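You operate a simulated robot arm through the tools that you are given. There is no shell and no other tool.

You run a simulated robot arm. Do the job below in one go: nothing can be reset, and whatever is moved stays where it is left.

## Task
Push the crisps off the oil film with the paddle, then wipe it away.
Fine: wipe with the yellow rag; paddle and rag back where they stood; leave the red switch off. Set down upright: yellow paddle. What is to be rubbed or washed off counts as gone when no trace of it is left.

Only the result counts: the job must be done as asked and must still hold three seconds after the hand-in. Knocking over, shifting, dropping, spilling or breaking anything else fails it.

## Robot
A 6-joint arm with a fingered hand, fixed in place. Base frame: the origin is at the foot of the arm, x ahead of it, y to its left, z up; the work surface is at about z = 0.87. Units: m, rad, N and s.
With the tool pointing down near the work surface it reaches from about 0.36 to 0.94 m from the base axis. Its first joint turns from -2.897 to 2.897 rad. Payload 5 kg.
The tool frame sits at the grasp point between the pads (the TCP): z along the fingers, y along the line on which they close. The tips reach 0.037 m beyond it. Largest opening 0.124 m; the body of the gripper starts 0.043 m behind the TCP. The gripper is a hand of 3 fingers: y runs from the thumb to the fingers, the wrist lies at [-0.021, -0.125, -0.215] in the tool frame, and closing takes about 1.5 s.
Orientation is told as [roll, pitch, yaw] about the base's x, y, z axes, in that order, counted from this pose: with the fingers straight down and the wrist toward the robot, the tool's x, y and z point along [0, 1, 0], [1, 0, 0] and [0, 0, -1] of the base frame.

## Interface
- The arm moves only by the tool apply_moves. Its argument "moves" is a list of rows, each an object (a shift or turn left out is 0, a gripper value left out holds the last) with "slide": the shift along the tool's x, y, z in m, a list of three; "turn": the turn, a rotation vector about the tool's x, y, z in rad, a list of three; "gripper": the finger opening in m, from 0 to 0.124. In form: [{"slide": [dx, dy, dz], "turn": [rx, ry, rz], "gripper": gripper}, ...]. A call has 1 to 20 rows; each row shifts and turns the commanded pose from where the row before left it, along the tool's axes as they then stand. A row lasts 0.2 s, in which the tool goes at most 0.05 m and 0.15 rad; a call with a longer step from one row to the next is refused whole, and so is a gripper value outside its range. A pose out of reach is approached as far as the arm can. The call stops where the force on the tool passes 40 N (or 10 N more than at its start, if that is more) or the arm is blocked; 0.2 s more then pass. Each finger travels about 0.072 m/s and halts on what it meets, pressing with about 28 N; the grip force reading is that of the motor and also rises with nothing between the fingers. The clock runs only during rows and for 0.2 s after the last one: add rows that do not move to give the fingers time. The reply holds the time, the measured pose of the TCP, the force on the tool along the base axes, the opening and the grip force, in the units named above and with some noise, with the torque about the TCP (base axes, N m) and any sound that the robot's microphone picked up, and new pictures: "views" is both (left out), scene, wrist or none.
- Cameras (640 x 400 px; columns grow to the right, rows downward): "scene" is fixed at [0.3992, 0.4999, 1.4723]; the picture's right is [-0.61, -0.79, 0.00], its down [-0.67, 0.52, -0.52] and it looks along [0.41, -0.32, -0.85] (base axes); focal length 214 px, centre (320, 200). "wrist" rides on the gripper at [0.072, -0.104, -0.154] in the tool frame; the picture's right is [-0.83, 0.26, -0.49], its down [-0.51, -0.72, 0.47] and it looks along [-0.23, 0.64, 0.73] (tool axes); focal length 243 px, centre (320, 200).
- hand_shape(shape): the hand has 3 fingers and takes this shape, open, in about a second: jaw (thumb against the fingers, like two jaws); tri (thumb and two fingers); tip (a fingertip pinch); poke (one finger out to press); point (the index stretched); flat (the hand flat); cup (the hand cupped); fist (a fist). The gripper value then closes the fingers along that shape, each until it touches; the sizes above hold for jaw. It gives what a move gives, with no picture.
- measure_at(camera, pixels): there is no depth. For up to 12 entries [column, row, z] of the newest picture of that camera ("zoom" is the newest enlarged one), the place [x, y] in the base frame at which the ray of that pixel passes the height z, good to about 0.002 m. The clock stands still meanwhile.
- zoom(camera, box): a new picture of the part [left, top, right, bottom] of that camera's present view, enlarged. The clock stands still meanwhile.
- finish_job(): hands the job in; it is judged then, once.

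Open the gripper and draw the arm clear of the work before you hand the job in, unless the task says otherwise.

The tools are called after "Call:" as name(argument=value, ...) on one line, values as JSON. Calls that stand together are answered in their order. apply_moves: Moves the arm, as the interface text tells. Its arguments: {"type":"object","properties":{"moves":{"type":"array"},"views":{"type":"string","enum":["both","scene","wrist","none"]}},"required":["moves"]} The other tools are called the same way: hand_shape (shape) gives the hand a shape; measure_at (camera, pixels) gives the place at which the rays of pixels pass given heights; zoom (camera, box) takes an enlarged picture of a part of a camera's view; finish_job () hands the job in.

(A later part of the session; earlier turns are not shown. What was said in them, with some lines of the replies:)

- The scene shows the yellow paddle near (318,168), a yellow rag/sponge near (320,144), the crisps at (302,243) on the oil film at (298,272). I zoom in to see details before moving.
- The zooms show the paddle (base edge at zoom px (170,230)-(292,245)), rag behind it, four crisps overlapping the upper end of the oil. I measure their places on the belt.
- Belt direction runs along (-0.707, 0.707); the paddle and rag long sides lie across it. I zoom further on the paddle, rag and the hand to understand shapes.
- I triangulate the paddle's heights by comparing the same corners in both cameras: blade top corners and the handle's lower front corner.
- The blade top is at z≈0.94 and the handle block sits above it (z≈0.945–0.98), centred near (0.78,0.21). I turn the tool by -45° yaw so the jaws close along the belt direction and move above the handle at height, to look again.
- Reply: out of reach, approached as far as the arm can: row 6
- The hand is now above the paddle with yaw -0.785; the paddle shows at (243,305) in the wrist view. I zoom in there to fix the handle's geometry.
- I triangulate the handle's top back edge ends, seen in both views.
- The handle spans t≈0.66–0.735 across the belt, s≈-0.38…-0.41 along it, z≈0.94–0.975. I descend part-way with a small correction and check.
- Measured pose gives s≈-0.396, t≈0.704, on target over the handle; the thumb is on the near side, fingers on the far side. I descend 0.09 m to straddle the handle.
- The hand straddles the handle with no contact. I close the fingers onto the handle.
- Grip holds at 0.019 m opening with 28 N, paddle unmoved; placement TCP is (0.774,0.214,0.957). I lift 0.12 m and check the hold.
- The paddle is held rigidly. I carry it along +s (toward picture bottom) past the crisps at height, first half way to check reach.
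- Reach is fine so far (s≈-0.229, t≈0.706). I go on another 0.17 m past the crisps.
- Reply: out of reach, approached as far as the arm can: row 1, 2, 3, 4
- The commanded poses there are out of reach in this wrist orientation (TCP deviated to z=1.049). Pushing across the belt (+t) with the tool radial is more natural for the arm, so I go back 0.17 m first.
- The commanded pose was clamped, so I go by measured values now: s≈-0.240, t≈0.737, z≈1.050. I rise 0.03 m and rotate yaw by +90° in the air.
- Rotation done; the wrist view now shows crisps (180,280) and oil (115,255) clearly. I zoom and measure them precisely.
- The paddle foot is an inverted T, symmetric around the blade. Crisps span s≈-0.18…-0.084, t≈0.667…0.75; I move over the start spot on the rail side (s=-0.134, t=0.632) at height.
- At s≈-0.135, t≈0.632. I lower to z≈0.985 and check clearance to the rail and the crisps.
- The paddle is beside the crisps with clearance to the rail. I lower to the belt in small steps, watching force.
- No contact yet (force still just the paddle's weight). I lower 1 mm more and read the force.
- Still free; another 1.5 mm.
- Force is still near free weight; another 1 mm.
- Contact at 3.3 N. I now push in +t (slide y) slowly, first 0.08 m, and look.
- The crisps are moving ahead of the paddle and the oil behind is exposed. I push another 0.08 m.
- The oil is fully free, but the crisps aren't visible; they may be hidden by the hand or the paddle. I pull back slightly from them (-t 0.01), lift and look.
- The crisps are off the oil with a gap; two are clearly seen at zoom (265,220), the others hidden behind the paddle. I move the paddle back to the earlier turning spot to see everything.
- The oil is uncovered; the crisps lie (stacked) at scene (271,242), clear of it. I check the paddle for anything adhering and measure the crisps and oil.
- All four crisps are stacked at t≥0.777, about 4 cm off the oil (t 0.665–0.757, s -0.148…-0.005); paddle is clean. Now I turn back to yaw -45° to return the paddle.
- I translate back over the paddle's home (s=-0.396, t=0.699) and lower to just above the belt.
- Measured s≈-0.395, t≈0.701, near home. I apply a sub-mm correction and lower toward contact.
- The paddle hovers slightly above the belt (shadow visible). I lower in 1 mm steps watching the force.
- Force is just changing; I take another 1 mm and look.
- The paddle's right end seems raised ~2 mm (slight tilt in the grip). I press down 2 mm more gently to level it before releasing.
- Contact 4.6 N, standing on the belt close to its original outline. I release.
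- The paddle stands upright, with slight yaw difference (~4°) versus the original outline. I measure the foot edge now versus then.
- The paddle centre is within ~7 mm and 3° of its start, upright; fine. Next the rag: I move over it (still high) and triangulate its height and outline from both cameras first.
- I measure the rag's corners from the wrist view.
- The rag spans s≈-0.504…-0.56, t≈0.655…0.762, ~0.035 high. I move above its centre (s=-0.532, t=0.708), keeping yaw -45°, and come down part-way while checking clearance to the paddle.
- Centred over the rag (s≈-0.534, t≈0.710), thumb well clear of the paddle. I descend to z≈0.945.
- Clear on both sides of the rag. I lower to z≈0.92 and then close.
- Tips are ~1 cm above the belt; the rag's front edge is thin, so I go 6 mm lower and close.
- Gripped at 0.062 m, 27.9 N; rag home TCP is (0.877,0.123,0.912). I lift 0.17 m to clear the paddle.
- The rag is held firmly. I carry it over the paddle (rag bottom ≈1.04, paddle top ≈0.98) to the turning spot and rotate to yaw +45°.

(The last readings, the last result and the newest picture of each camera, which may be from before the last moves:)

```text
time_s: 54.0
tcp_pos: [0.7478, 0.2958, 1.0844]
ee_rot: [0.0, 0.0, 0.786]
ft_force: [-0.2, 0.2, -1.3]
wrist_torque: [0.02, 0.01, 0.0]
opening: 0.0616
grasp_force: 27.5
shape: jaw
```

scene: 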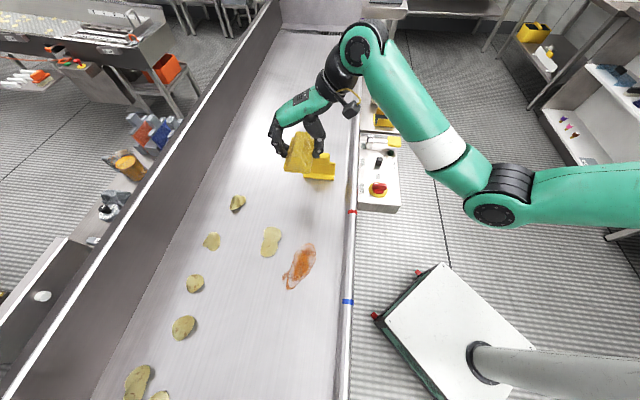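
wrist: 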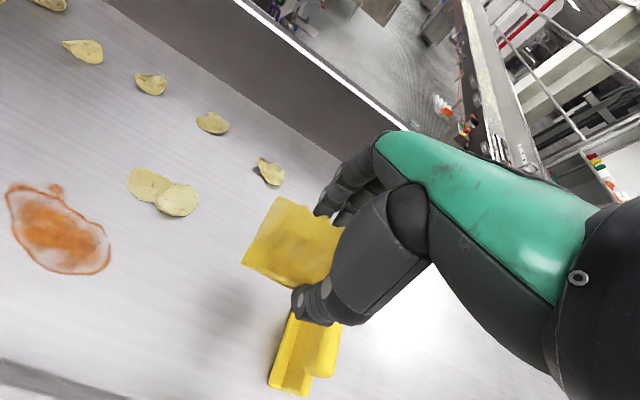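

At s≈-0.320, t≈0.738, yaw +45°. I move over the near end of the oil (s=-0.205, t=0.685) and lower to just above the belt.

Call:
apply_moves(moves=[{"slide": [0.0382, -0.0177, 0]}, {"slide": [0.0382, -0.0177, 0]}, {"slide": [0.0382, -0.0176, 0]}, {"slide": [0, 0, 0.04]}, {"slide": [0, 0, 0.04]}, {"slide": [0, 0, 0.04]}, {"slide": [0, 0, 0.04]}, {}, {}])

Call:
zoom(camera="scene", box=[240, 170, 368, 280])

Call:
zoom(camera="wrist", box=[120, 120, 400, 340])

```text
time_s: 56.0
tcp_pos: [0.6294, 0.3398, 0.9212]
ee_rot: [-0.002, -0.001, 0.782]
ft_force: [-0.5, 0.0, -1.0]
wrist_torque: [0.0, 0.01, -0.01]
opening: 0.0617
grasp_force: 28.1
shape: jaw
```

scene: 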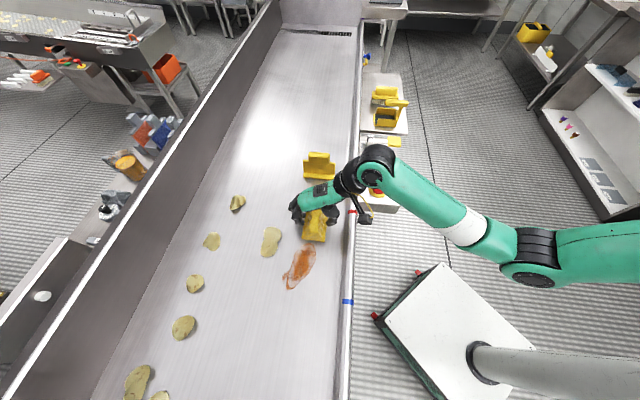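
wrist: 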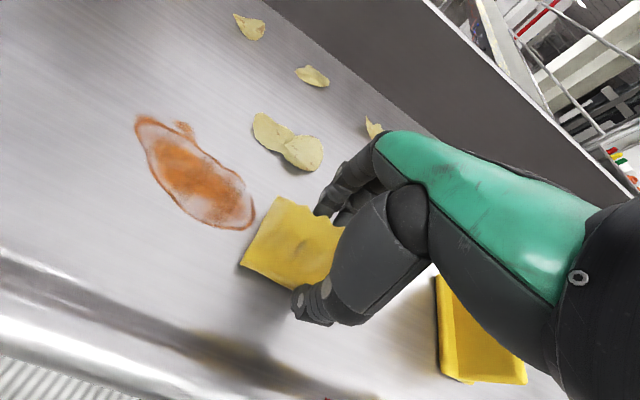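

```text
3.64 times, centred on (304, 225) of scene
```

zoom: 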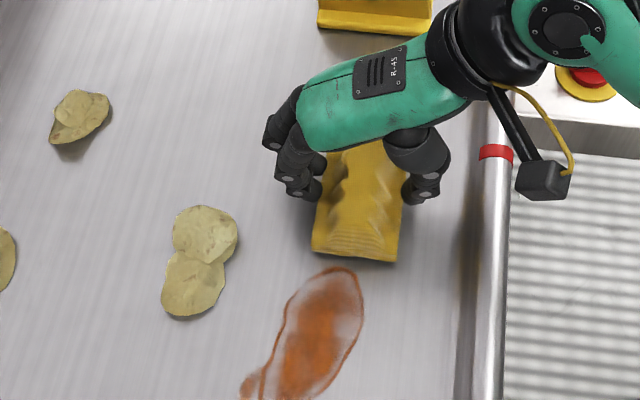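

```text
1.82 times, centred on (260, 230) of wrist
```

zoom: 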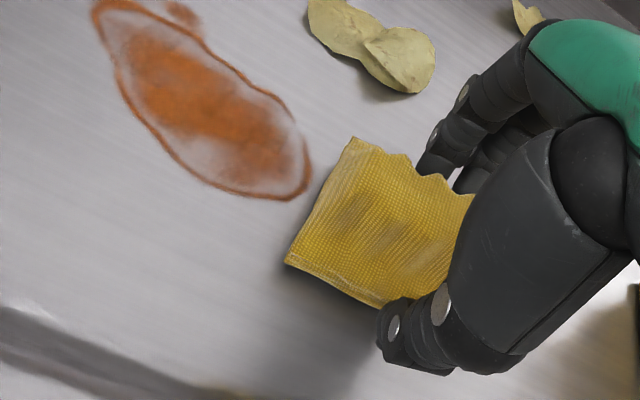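

The rag is just above the belt beside the oil. I lower until contact.

Call:
apply_moves(moves=[{"slide": [0, 0, 0.005]}, {"slide": [0, 0, 0.003]}, {}, {}], views="none")

Call:
apply_moves(moves=[{"slide": [0, 0, 0.001]}, {}, {}], views="none")

Call:
apply_moves(moves=[{"slide": [0, 0, 0.001]}, {}, {}], views="none")

```text
time_s: 57.0
tcp_pos: [0.6281, 0.3409, 0.9142]
ee_rot: [0.0, 0.0, 0.785]
ft_force: [0.3, 0.0, -0.1]
wrist_torque: [0.0, 0.03, 0.0]
opening: 0.0614
grasp_force: 27.8
shape: jaw
```

```text
time_s: 57.8
tcp_pos: [0.6297, 0.3399, 0.913]
ee_rot: [0.001, 0.001, 0.786]
ft_force: [1.1, 0.2, -0.4]
wrist_torque: [-0.01, -0.02, 0.02]
opening: 0.0616
grasp_force: 27.5
shape: jaw
```

```text
time_s: 58.6
tcp_pos: [0.6287, 0.3398, 0.9137]
ee_rot: [0.0, 0.003, 0.784]
ft_force: [0.9, -0.6, 0.5]
wrist_torque: [0.01, -0.02, -0.01]
opening: 0.0618
grasp_force: 27.9
shape: jaw
```

Still barely touching; two more 1 mm steps.

Call:
apply_moves(moves=[{"slide": [0, 0, 0.001]}, {}, {}], views="none")

Call:
apply_moves(moves=[{"slide": [0, 0, 0.001]}, {}, {}], views="none")

```text
time_s: 59.4
tcp_pos: [0.6282, 0.3405, 0.9123]
ee_rot: [0.0, -0.002, 0.785]
ft_force: [0.3, 0.1, 9.1]
wrist_torque: [0.0, 0.04, 0.0]
opening: 0.0619
grasp_force: 27.7
shape: jaw
```

```text
time_s: 60.2
tcp_pos: [0.6292, 0.3395, 0.9117]
ee_rot: [0.001, -0.002, 0.786]
ft_force: [-1.7, 0.6, 18.8]
wrist_torque: [-0.14, 0.15, -0.03]
opening: 0.0622
grasp_force: 27.8
shape: jaw
```

Pressing 18.8 N, a bit much; I raise 0.7 mm (~12 N) and do the first stroke along +s at t=0.685.

Call:
apply_moves(moves=[{"slide": [0, 0, -0.0007]}, {"slide": [0.0125, 0, 0]}, {"slide": [0.0125, 0, 0]}, {"slide": [0.0125, 0, 0]}, {"slide": [0.0125, 0, 0]}, {"slide": [0.0125, 0, 0]}, {"slide": [0.0125, 0, 0]}, {"slide": [0.0125, 0, 0]}, {"slide": [0.0125, 0, 0]}, {}])

Call:
zoom(camera="scene", box=[240, 190, 368, 300])

Call:
zoom(camera="wrist", box=[120, 120, 400, 340])

```text
time_s: 62.4
tcp_pos: [0.5575, 0.4106, 0.9108]
ee_rot: [0.001, -0.003, 0.786]
ft_force: [3.1, -2.2, 18.4]
wrist_torque: [-0.1, -0.11, 0.07]
opening: 0.0623
grasp_force: 28.0
shape: jaw
```

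scene: 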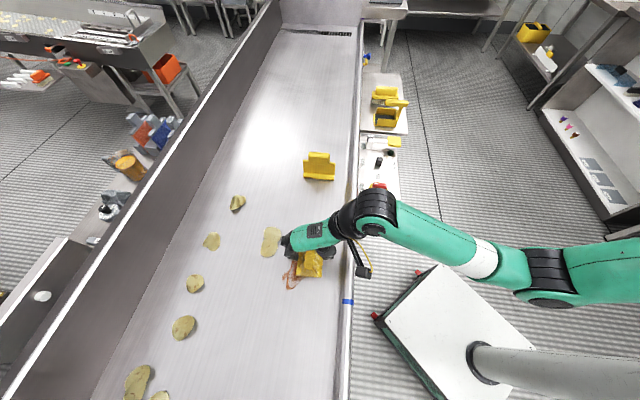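
wrist: 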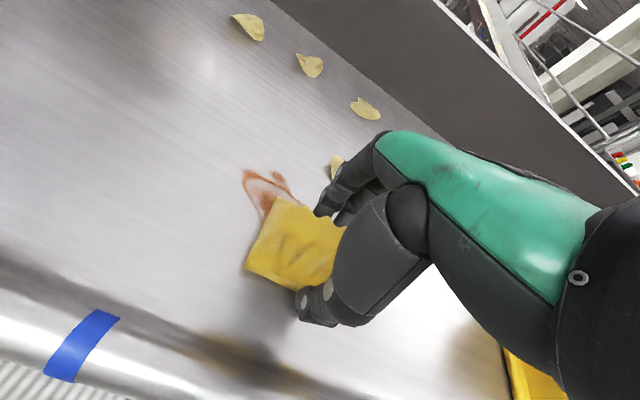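

```text
3.64 times, centred on (304, 245) of scene
```

zoom: 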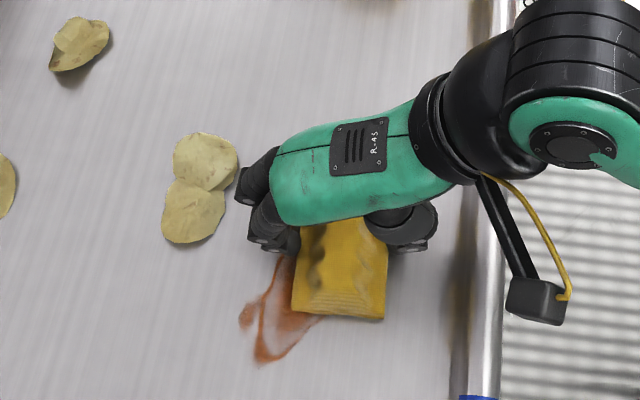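

```text
1.82 times, centred on (260, 230) of wrist
```

zoom: 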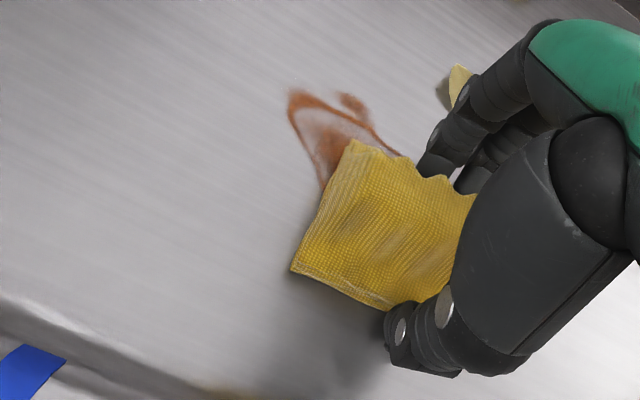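

The oil under the rag is going. Force is 18 N; I ease 0.3 mm and continue the stroke another 0.15 m.

Call:
apply_moves(moves=[{"slide": [0.0125, 0, -0.0003]}, {"slide": [0.0125, 0, 0]}, {"slide": [0.0125, 0, 0]}, {"slide": [0.0125, 0, 0]}, {"slide": [0.0125, 0, 0]}, {"slide": [0.0125, 0, 0]}, {"slide": [0.0125, 0, 0]}, {"slide": [0.0125, 0, 0]}, {"slide": [0.0125, 0, 0]}, {"slide": [0.0125, 0, 0]}, {"slide": [0.0125, 0, 0]}, {"slide": [0.0125, 0, 0]}, {}])

Call:
zoom(camera="scene", box=[240, 190, 368, 320])

Call:
zoom(camera="wrist", box=[180, 120, 400, 340])

```text
time_s: 65.2
tcp_pos: [0.4517, 0.5159, 0.912]
ee_rot: [0.0, 0.0, 0.786]
ft_force: [2.6, -1.9, 11.0]
wrist_torque: [-0.04, -0.04, 0.02]
opening: 0.0624
grasp_force: 28.0
shape: jaw
```

scene: 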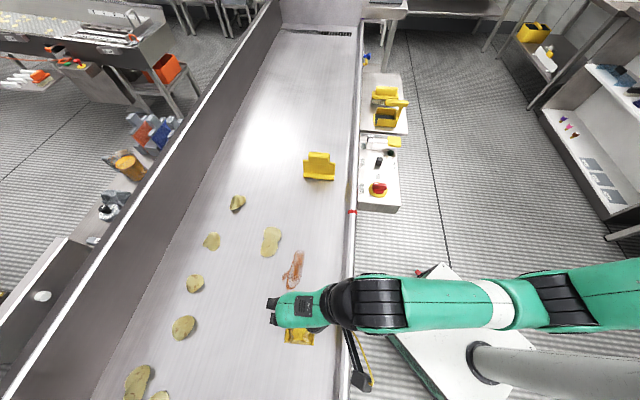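
wrist: 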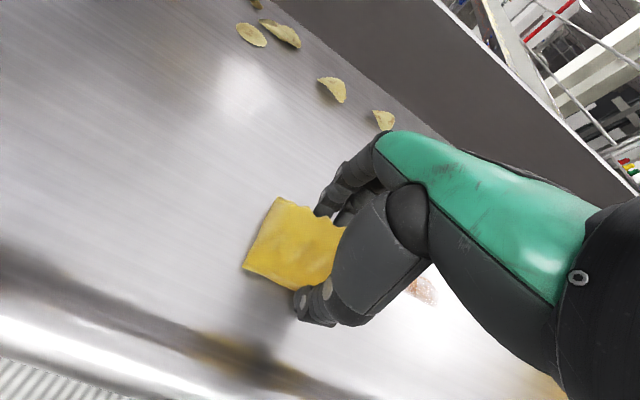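

```text
3.08 times, centred on (304, 255) of scene
```

zoom: 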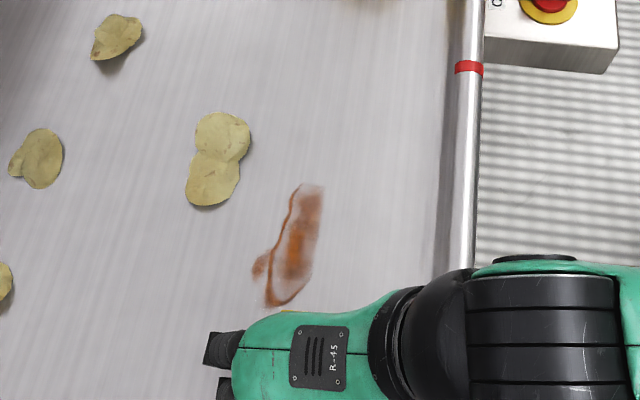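

```text
1.82 times, centred on (290, 230) of wrist
```

zoom: 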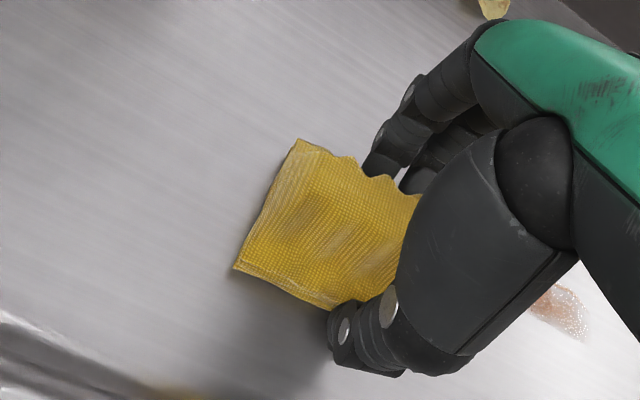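

The lane is clean. I measure the remaining oil: corners at scene (304.5,253), (282,278), (296.4,250), (288,289).

Call:
measure_at(camera="scene", pixels=[[304.5, 253, 0.87], [300, 250, 0.87], [296, 252, 0.87], [292, 264, 0.87], [281.5, 278, 0.87], [286, 289, 0.87], [292, 288, 0.87], [300, 275, 0.87], [265, 256, 0.875], [277.5, 247, 0.875]])

```text
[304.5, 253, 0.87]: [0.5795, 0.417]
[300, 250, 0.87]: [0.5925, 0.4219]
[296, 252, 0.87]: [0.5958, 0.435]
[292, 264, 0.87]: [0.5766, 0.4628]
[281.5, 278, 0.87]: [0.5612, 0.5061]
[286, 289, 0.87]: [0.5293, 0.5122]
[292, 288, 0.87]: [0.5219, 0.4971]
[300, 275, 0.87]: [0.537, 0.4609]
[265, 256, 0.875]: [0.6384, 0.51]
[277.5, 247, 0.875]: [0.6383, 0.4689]
```

Remaining oil lies at t 0.705–0.755, s -0.12…-0.01. I shift to t≈0.718 and stroke back along -s.

Call:
apply_moves(moves=[{"slide": [0, 0.012, 0]}, {"slide": [0, 0.011, 0]}, {"slide": [0, 0.011, 0]}, {"slide": [-0.0125, 0, 0]}, {"slide": [-0.0125, 0, 0]}, {"slide": [-0.0125, 0, 0]}, {"slide": [-0.0125, 0, 0]}, {"slide": [-0.0125, 0, 0]}, {"slide": [-0.0125, 0, 0]}, {"slide": [-0.0125, 0, 0]}, {"slide": [-0.0125, 0, 0]}, {}])

Call:
zoom(camera="scene", box=[240, 190, 368, 320])

Call:
zoom(camera="wrist", box=[180, 120, 400, 340])

```text
time_s: 67.8
tcp_pos: [0.5462, 0.4692, 0.912]
ee_rot: [-0.001, 0.0, 0.785]
ft_force: [0.3, 0.5, -1.1]
wrist_torque: [0.01, -0.04, 0.03]
opening: 0.0621
grasp_force: 28.2
shape: jaw
```

scene: 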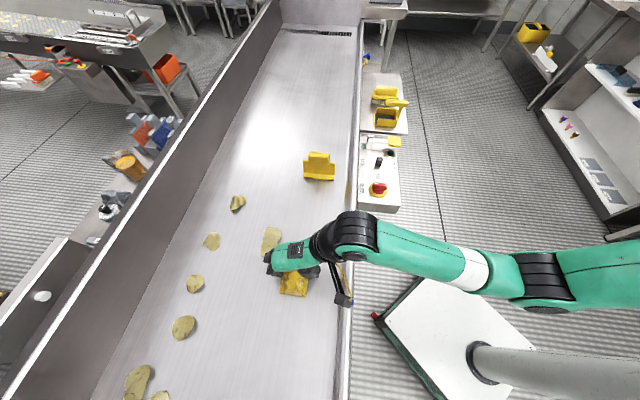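
wrist: 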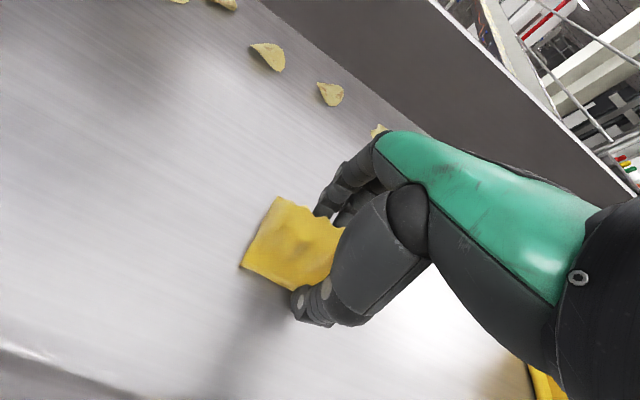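

```text
3.08 times, centred on (304, 255) of scene
```

zoom: 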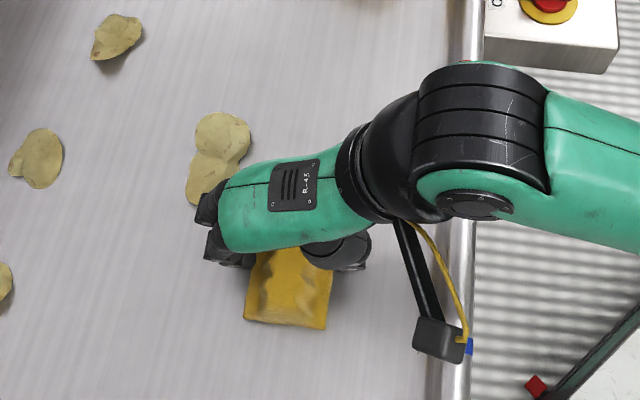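

```text
1.82 times, centred on (290, 230) of wrist
```

zoom: 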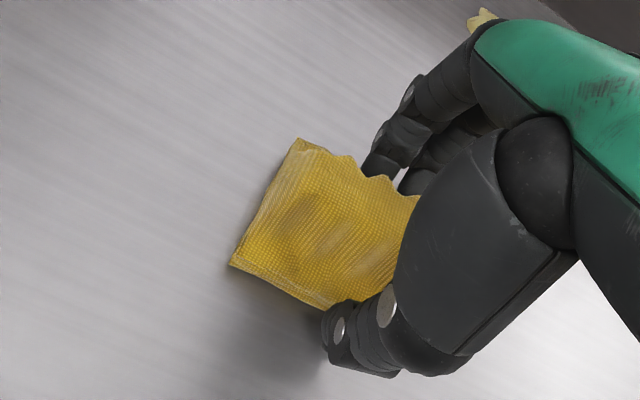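

Contact has been lost here (force -1.1 N), so I lower in 0.5 mm steps to regain ~10 N.

Call:
apply_moves(moves=[{"slide": [0, 0, 0.0005]}, {}, {}], views="none")

Call:
apply_moves(moves=[{"slide": [0, 0, 0.0005]}, {}, {}], views="none")

Call:
apply_moves(moves=[{"slide": [0, 0, 0.0005]}, {}, {}], views="none")

```text
time_s: 68.6
tcp_pos: [0.5463, 0.47, 0.9125]
ee_rot: [0.0, 0.0, 0.786]
ft_force: [-0.4, -1.1, 2.0]
wrist_torque: [-0.07, 0.08, 0.0]
opening: 0.0619
grasp_force: 28.1
shape: jaw
```

```text
time_s: 69.4
tcp_pos: [0.5478, 0.4696, 0.9121]
ee_rot: [0.001, -0.001, 0.785]
ft_force: [-1.2, -1.5, 6.0]
wrist_torque: [-0.11, 0.12, 0.0]
opening: 0.0618
grasp_force: 28.4
shape: jaw
```

```text
time_s: 70.2
tcp_pos: [0.5468, 0.4692, 0.9115]
ee_rot: [0.0, -0.003, 0.785]
ft_force: [-1.0, 0.4, 12.4]
wrist_torque: [-0.11, 0.16, 0.0]
opening: 0.0622
grasp_force: 27.8
shape: jaw
```

Now 12 N. I stroke +s back to s≈0.045 and then return along -s to s≈-0.2 at t=0.718.

Call:
apply_moves(moves=[{"slide": [0.0143, 0, 0]}, {"slide": [0.0143, 0, 0]}, {"slide": [0.0143, 0, 0]}, {"slide": [0.0143, 0, 0]}, {"slide": [0.0143, 0, 0]}, {"slide": [0.0143, 0, 0]}, {"slide": [0.0143, 0, 0]}, {"slide": [-0.0143, 0, 0]}, {"slide": [-0.0143, 0, 0]}, {"slide": [-0.0143, 0, 0]}, {"slide": [-0.0143, 0, 0]}, {"slide": [-0.0143, 0, 0]}, {"slide": [-0.0143, 0, 0]}, {"slide": [-0.0143, 0, 0]}, {}], views="none")

Call:
apply_moves(moves=[{"slide": [-0.0143, 0, 0]}, {"slide": [-0.0143, 0, 0]}, {"slide": [-0.0143, 0, 0]}, {"slide": [-0.0143, 0, 0]}, {"slide": [-0.0143, 0, 0]}, {"slide": [-0.0143, 0, 0]}, {"slide": [-0.0143, 0, 0]}, {"slide": [-0.0143, 0, 0]}, {"slide": [-0.0143, 0, 0]}, {"slide": [-0.0143, 0, 0]}, {}])

Call:
zoom(camera="scene", box=[240, 190, 368, 320])

Call:
zoom(camera="wrist", box=[100, 100, 340, 320])

```text
time_s: 73.4
tcp_pos: [0.547, 0.4695, 0.9111]
ee_rot: [-0.001, -0.002, 0.784]
ft_force: [-2.7, 2.7, 21.4]
wrist_torque: [0.0, 0.17, -0.09]
opening: 0.0624
grasp_force: 28.2
shape: jaw
```

```text
time_s: 75.8
tcp_pos: [0.6481, 0.37, 0.9109]
ee_rot: [0.0, -0.003, 0.784]
ft_force: [-5.2, 4.4, 20.4]
wrist_torque: [0.09, 0.31, -0.08]
opening: 0.0622
grasp_force: 28.0
shape: jaw
```

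scene: 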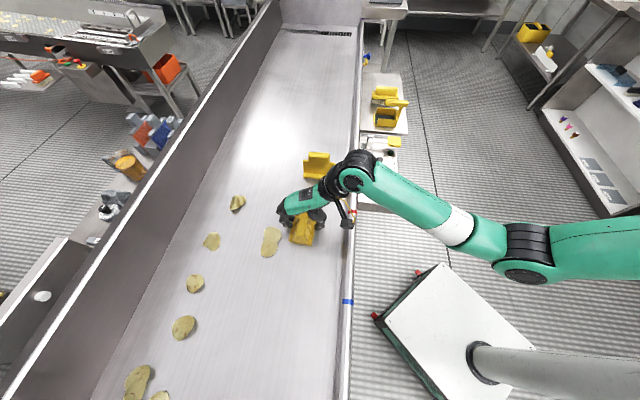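
wrist: 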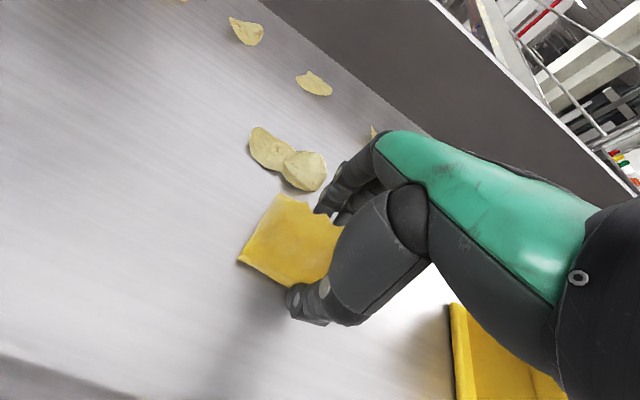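

```text
3.08 times, centred on (304, 255) of scene
```

zoom: 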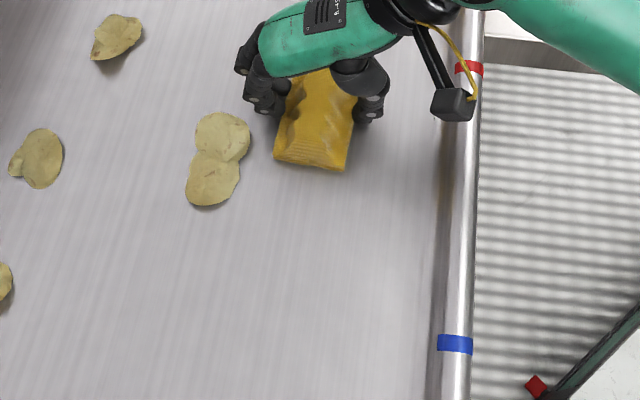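

```text
1.82 times, centred on (220, 210) of wrist
```

zoom: 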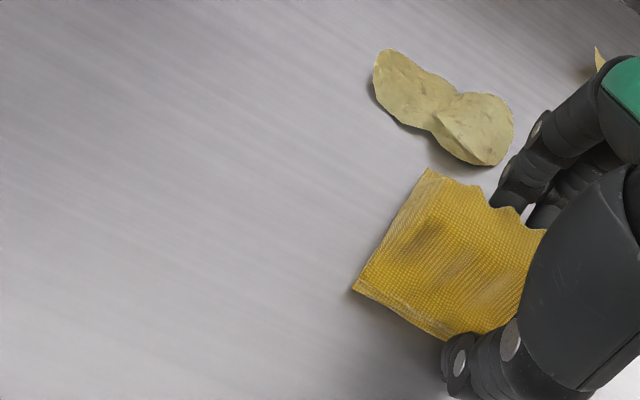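

The oil appears gone. I zoom tightly on the former oil area in both views to look for faint traces.

Call:
zoom(camera="scene", box=[265, 230, 335, 300])

Call:
zoom(camera="wrist", box=[120, 110, 260, 210])

Call:
zoom(camera="wrist", box=[140, 170, 280, 270])

```text
5.71 times, centred on (300, 265) of scene
```

zoom: 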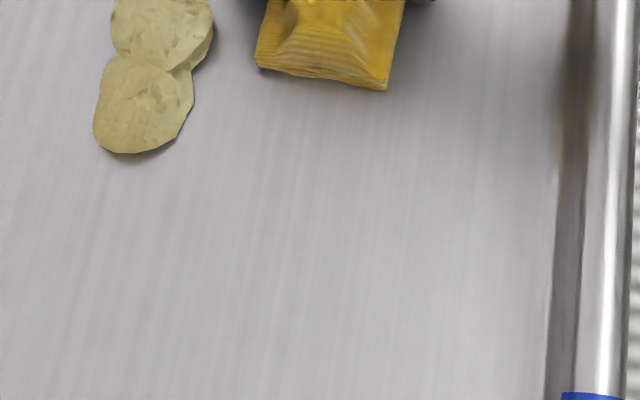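

```text
4.00 times, centred on (190, 160) of wrist
```

zoom: 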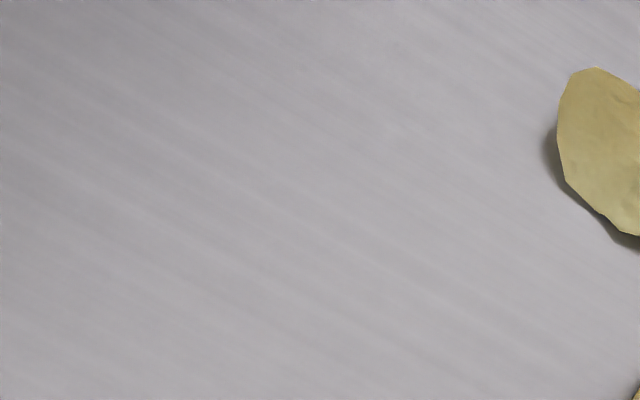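

```text
4.00 times, centred on (210, 220) of wrist
```

zoom: 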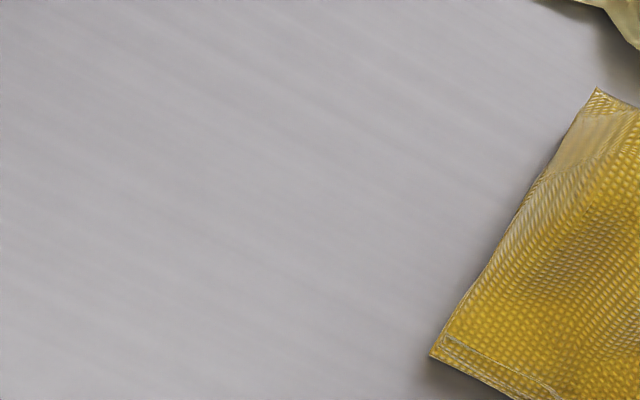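

No trace visible. For safety I run one more pass: lane t≈0.69 along +s, then t≈0.738 at the far end.

Call:
apply_moves(moves=[{"slide": [0, -0.015, -0.0004]}, {"slide": [0, -0.015, 0]}, {"slide": [0.0147, 0, 0]}, {"slide": [0.0147, 0, 0]}, {"slide": [0.0147, 0, 0]}, {"slide": [0.0147, 0, 0]}, {"slide": [0.0147, 0, 0]}, {"slide": [0.0147, 0, 0]}, {"slide": [0.0147, 0, 0]}, {"slide": [0.0147, 0, 0]}, {"slide": [0.0147, 0, 0]}, {"slide": [0.0147, 0, 0]}, {"slide": [0.0147, 0, 0]}, {"slide": [0.0147, 0, 0]}, {"slide": [0.0147, 0, 0]}, {"slide": [0.0147, 0, 0]}, {"slide": [0.0147, 0, 0]}, {"slide": [0.0147, 0, 0]}, {}], views="none")

Call:
apply_moves(moves=[{"slide": [0, 0.016, 0]}, {"slide": [0, 0.016, 0]}, {"slide": [0, 0.016, 0]}, {"slide": [-0.012, 0, 0]}, {"slide": [-0.012, 0, 0]}, {"slide": [-0.012, 0, 0]}, {"slide": [-0.012, 0, 0]}, {"slide": [-0.012, 0, 0]}, {"slide": [-0.012, 0, 0]}, {"slide": [-0.012, 0, 0]}, {}])

```text
time_s: 79.8
tcp_pos: [0.4613, 0.5137, 0.9106]
ee_rot: [-0.001, -0.001, 0.784]
ft_force: [4.7, -5.1, 14.8]
wrist_torque: [-0.12, -0.18, -0.07]
opening: 0.0622
grasp_force: 28.3
shape: jaw
```

```text
time_s: 82.2
tcp_pos: [0.5514, 0.4883, 0.9111]
ee_rot: [-0.001, -0.002, 0.785]
ft_force: [-3.5, 4.2, 13.1]
wrist_torque: [0.01, 0.21, -0.07]
opening: 0.062
grasp_force: 28.0
shape: jaw
```

scene: 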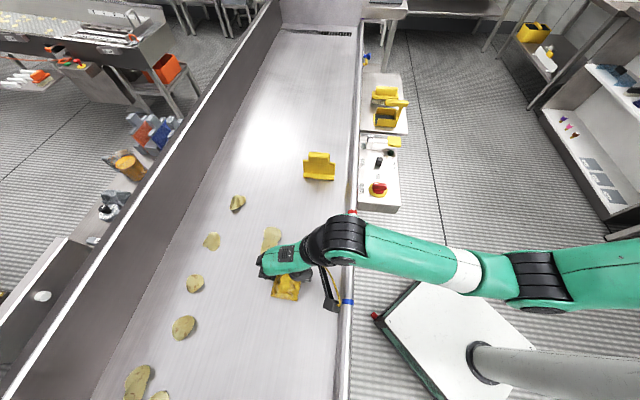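
wrist: 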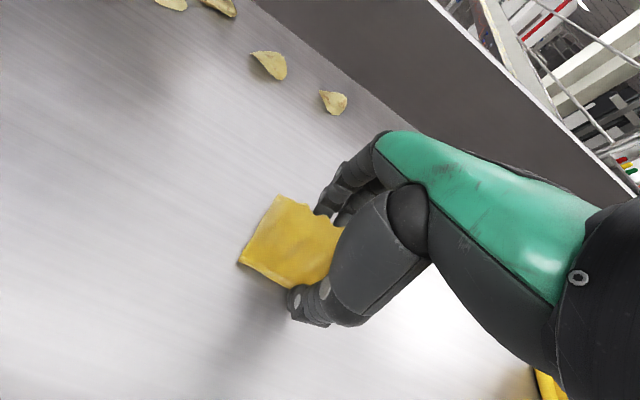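

Done wiping. I lift 0.17 m and move back along -s to the turning spot.

Call:
apply_moves(moves=[{"slide": [0, 0, -0.02]}, {"slide": [0, 0, -0.04]}, {"slide": [0, 0, -0.04]}, {"slide": [0, 0, -0.04]}, {"slide": [0, 0, -0.035]}, {"slide": [-0.046, 0, 0]}, {"slide": [-0.046, 0, 0]}, {"slide": [-0.046, 0, 0]}, {"slide": [-0.046, 0, 0]}, {"slide": [-0.046, 0, 0]}, {"slide": [-0.045, 0, 0]}, {}, {}])

Call:
zoom(camera="scene", box=[250, 220, 350, 300])

Call:
zoom(camera="wrist", box=[0, 140, 240, 320])

```text
time_s: 85.0
tcp_pos: [0.7472, 0.2955, 1.0869]
ee_rot: [0.0, 0.002, 0.786]
ft_force: [0.1, -0.2, -1.8]
wrist_torque: [-0.01, -0.03, -0.02]
opening: 0.0612
grasp_force: 27.7
shape: jaw
```

scene: 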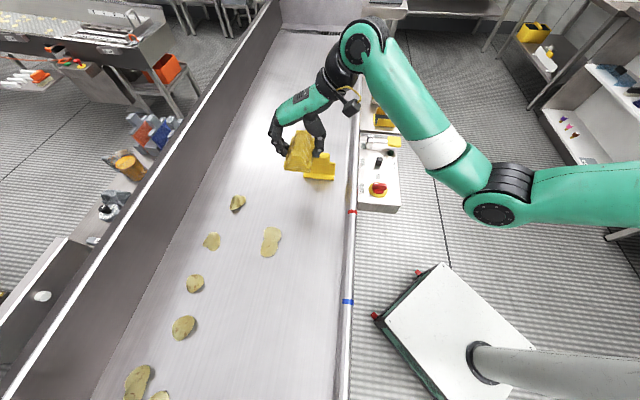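
wrist: 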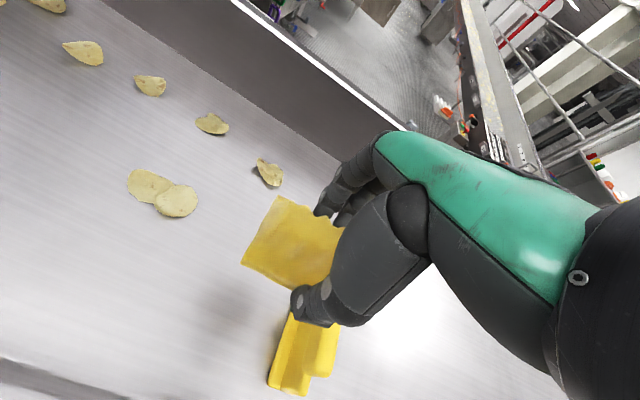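

```text
5.00 times, centred on (300, 260) of scene
```

zoom: 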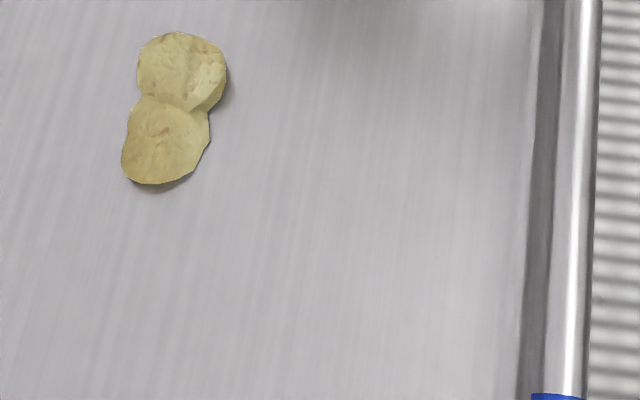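

```text
2.22 times, centred on (120, 230) of wrist
```

zoom: 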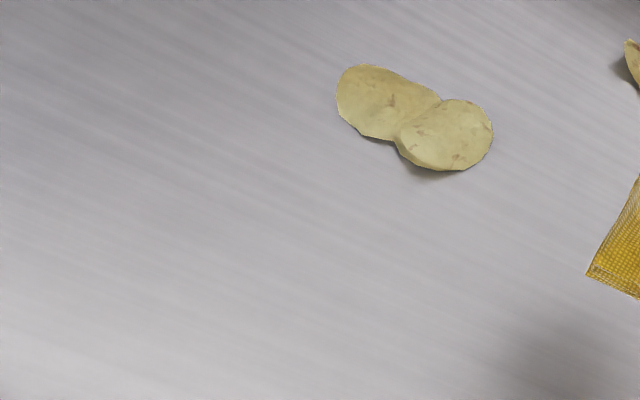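

The film is gone without trace and crisps unchanged. I rotate back to yaw -45° and go over the rag's home spot.

Call:
apply_moves(moves=[{"turn": [0, 0, 0.1428]}, {"turn": [0, 0, 0.1428]}, {"turn": [0, 0, 0.1428]}, {"turn": [0, 0, 0.1428]}, {"turn": [0, 0, 0.1428]}, {"turn": [0, 0, 0.1428]}, {"turn": [0, 0, 0.1428]}, {"turn": [0, 0, 0.1428]}, {"turn": [0, 0, 0.1428]}, {"turn": [0, 0, 0.1428]}, {"turn": [0, 0, 0.1428]}, {"slide": [-0.0059, 0.0427, 0]}, {"slide": [-0.0059, 0.0427, 0]}, {"slide": [-0.0059, 0.0427, 0]}, {"slide": [-0.0059, 0.0427, 0]}, {"slide": [-0.0058, 0.0428, 0]}, {}, {}])

```text
time_s: 88.8
tcp_pos: [0.8753, 0.1246, 1.085]
ee_rot: [0.0, 0.0, -0.784]
ft_force: [-0.2, 0.2, -0.2]
wrist_torque: [0.03, 0.03, 0.02]
opening: 0.0611
grasp_force: 27.9
shape: jaw
```

scene: 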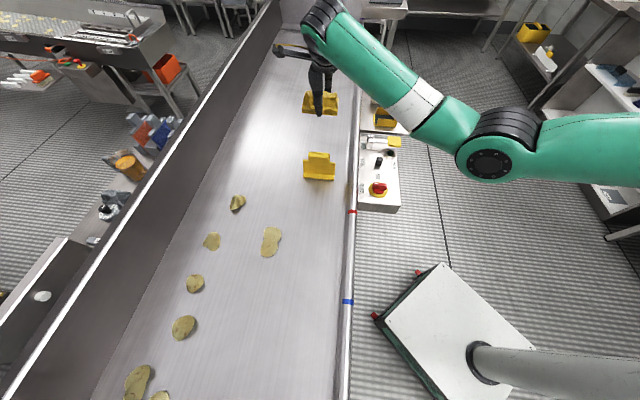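
wrist: 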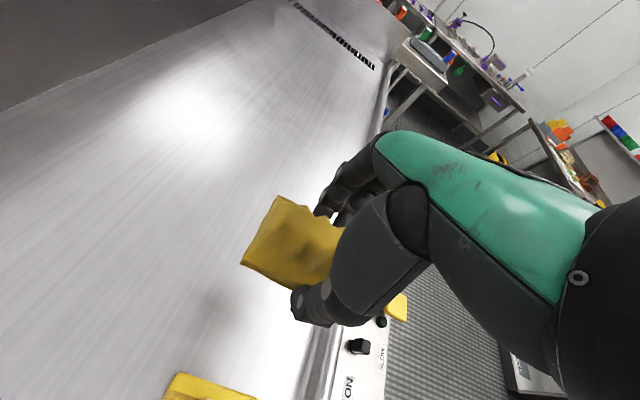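

At s≈-0.531, t≈0.707; I correct 1.5 mm and lower to z≈0.918.

Call:
apply_moves(moves=[{"slide": [0, 0.0015, 0.04]}, {"slide": [0, 0, 0.045]}, {"slide": [0, 0, 0.045]}, {"slide": [0, 0, 0.03]}, {"slide": [0, 0, 0.007]}, {}, {}])

Call:
zoom(camera="scene", box=[270, 80, 366, 190])

```text
time_s: 90.4
tcp_pos: [0.8804, 0.1237, 0.9191]
ee_rot: [-0.002, 0.0, -0.784]
ft_force: [-0.3, 1.3, -0.4]
wrist_torque: [0.02, -0.01, -0.01]
opening: 0.0614
grasp_force: 28.1
shape: jaw
```

scene: 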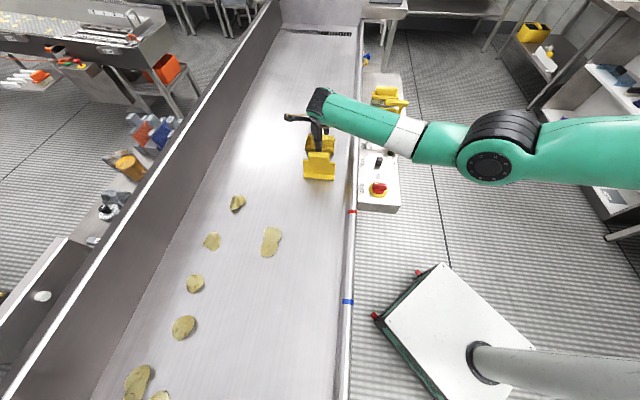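
wrist: 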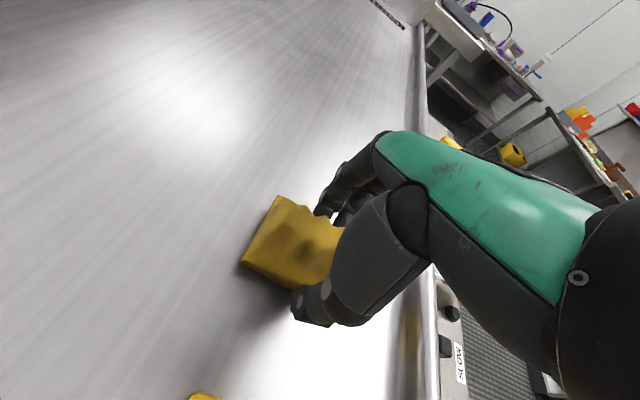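

```text
3.64 times, centred on (318, 135) of scene
```

zoom: 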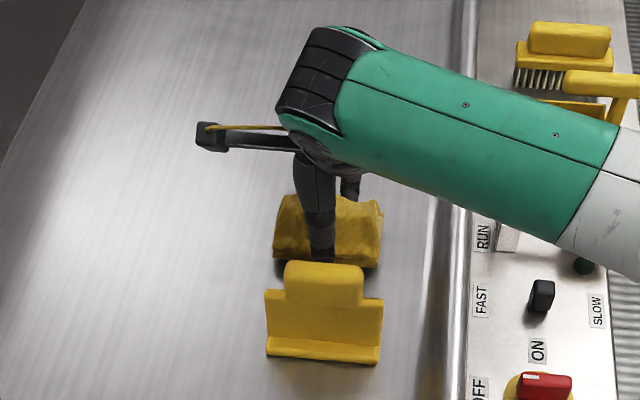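

Nearly down (about 6 mm left). I lower in small steps to contact.

Call:
apply_moves(moves=[{"slide": [0, 0, 0.004]}, {"slide": [0, 0, 0.0015]}, {}, {}], views="none")

Call:
apply_moves(moves=[{"slide": [0, 0, 0.001]}, {}, {}], views="none")

```text
time_s: 91.4
tcp_pos: [0.8802, 0.1229, 0.9129]
ee_rot: [0.0, 0.0, -0.785]
ft_force: [-0.5, -0.2, -0.5]
wrist_torque: [0.0, 0.0, 0.0]
opening: 0.0613
grasp_force: 27.9
shape: jaw
```

```text
time_s: 92.2
tcp_pos: [0.8799, 0.122, 0.9127]
ee_rot: [0.0, 0.0, -0.786]
ft_force: [0.4, 0.0, -0.6]
wrist_torque: [0.02, 0.01, -0.01]
opening: 0.0615
grasp_force: 27.8
shape: jaw
```

Still ~1 mm of air; I correct +s by 2 mm and lower 1.5 mm more.

Call:
apply_moves(moves=[{"slide": [0, -0.002, 0.0]}, {"slide": [0, 0, 0.001]}, {}, {}], views="none")

Call:
apply_moves(moves=[{"slide": [0, 0, 0.0007]}, {}, {}], views="none")

```text
time_s: 93.2
tcp_pos: [0.8792, 0.1241, 0.9116]
ee_rot: [-0.001, 0.0, -0.784]
ft_force: [0.4, -0.8, 2.8]
wrist_torque: [-0.01, 0.06, 0.0]
opening: 0.0614
grasp_force: 28.3
shape: jaw
```

```text
time_s: 94.0
tcp_pos: [0.8789, 0.1227, 0.9108]
ee_rot: [0.001, -0.001, -0.785]
ft_force: [0.3, 1.4, 9.7]
wrist_torque: [0.05, 0.08, -0.04]
opening: 0.0611
grasp_force: 27.7
shape: jaw
```

The rag is on the belt (contact 9.7 N). I back off 0.5 mm, release and rise straight up.

Call:
apply_moves(moves=[{"slide": [0, 0, -0.0006]}, {"gripper": 0.1}, {}, {}, {}, {}, {}], views="none")

Call:
apply_moves(moves=[{"slide": [0, 0, -0.01]}, {"slide": [0, 0, -0.03]}, {"slide": [0, 0, -0.045]}, {"slide": [0, 0, -0.045]}, {"slide": [0, 0, -0.045]}, {"slide": [0, 0, -0.045]}, {}])

Call:
zoom(camera="scene", box=[290, 130, 354, 190])

Call:
zoom(camera="wrist", box=[150, 180, 350, 400])

```text
time_s: 95.6
tcp_pos: [0.8781, 0.1226, 0.911]
ee_rot: [0.001, 0.002, -0.785]
ft_force: [0.4, 0.2, -0.5]
wrist_torque: [0.01, -0.03, 0.04]
opening: 0.0996
grasp_force: 0.0
shape: jaw
```

```text
time_s: 97.2
tcp_pos: [0.8763, 0.121, 1.1299]
ee_rot: [0.002, -0.001, -0.786]
ft_force: [-0.4, -0.2, 0.9]
wrist_torque: [0.01, 0.0, 0.02]
opening: 0.1
grasp_force: 0.0
shape: jaw
```

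scene: 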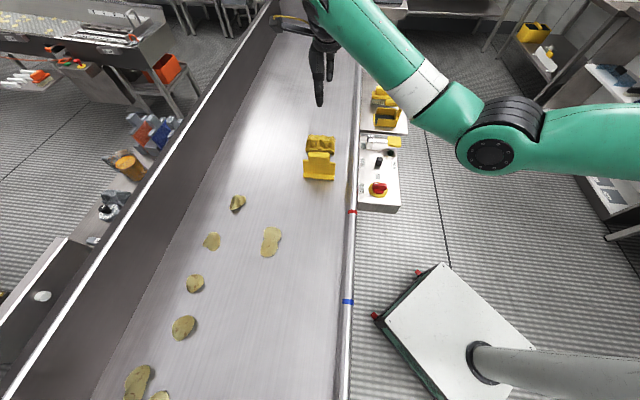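
wrist: 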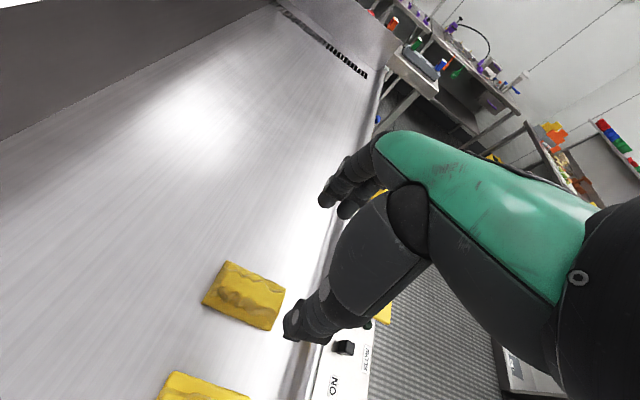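

```text
6.67 times, centred on (322, 160) of scene
```

zoom: 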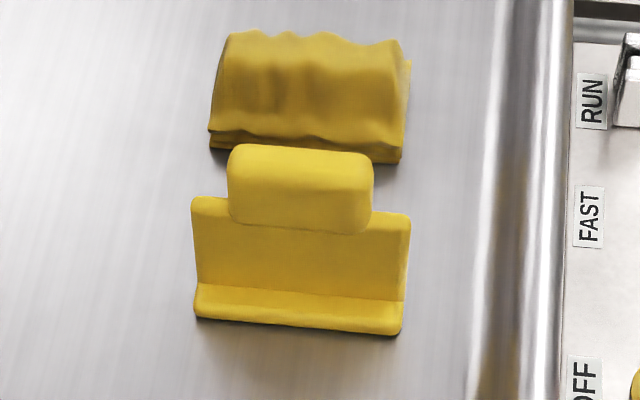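

```text
1.82 times, centred on (250, 290) of wrist
```

zoom: 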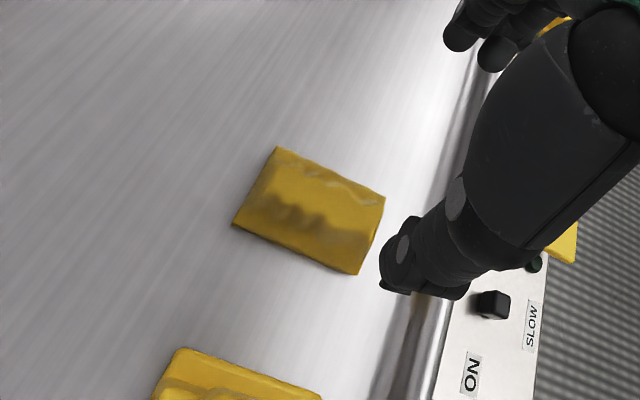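

Rag matches its original outline, paddle upright at its place, red switch still off, oil gone. I draw the arm up and back, opening the hand, and take a last look.

Call:
apply_moves(moves=[{"slide": [0, 0, -0.03], "gripper": 0.12}, {"slide": [-0.03, -0.03, -0.01]}, {"slide": [-0.03, -0.03, 0]}, {"slide": [-0.03, -0.03, 0]}, {}, {}, {}, {}, {}])

Call:
zoom(camera="scene", box=[200, 130, 420, 300])

```text
time_s: 99.2
tcp_pos: [0.7478, 0.12, 1.1712]
ee_rot: [0.0, 0.0, -0.785]
ft_force: [0.2, -0.1, 0.0]
wrist_torque: [-0.02, -0.03, 0.02]
opening: 0.1201
grasp_force: 0.1
shape: jaw
```

scene: 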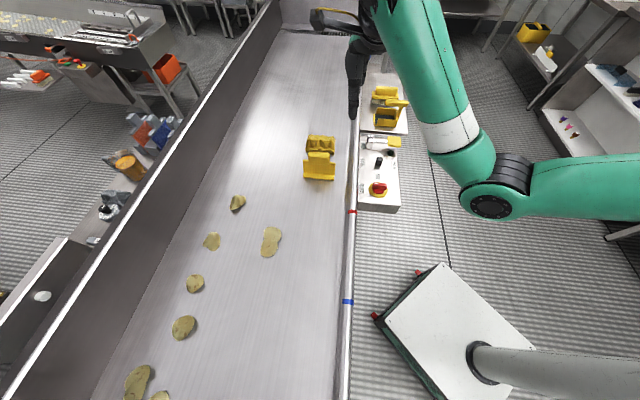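
wrist: 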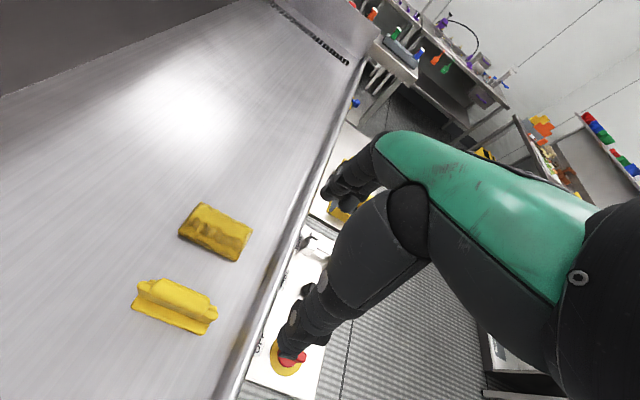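

```text
2.35 times, centred on (310, 215) of scene
```

zoom: 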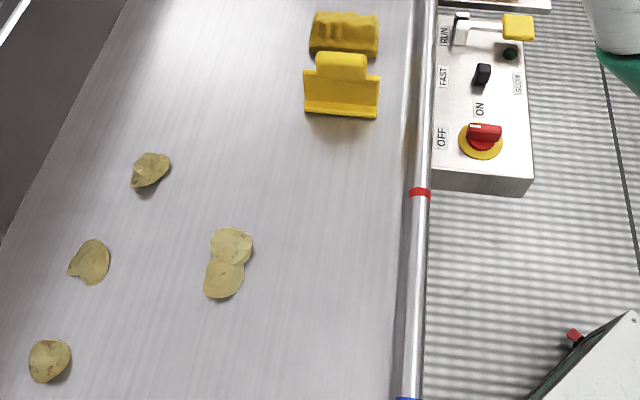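

The final view shows a clean belt, crisps set aside, paddle upright and rag at their places, the switch on OFF, and the open hand well clear. I hand the job in.

Call:
finish_job()

```text
The job is handed in.
```

The oil film is wiped away with no trace visible in either camera. The four crisps now lie about 4 cm from where the film was.

- **Paddle:** it stands upright again, but about 7 mm and 3° off its original spot. I judged that close enough and did not re-grip it to correct it.
- **Rag:** the yellow rag is back where it lay, to within a couple of millimetres.
- **Red switch:** I did not touch it, and it still points to OFF.
- **Everything else:** the loose crisps and the other tools look unmoved. The hand is open and drawn clear of the belt.

The job has been handed in, but I have not seen a verdict on it.
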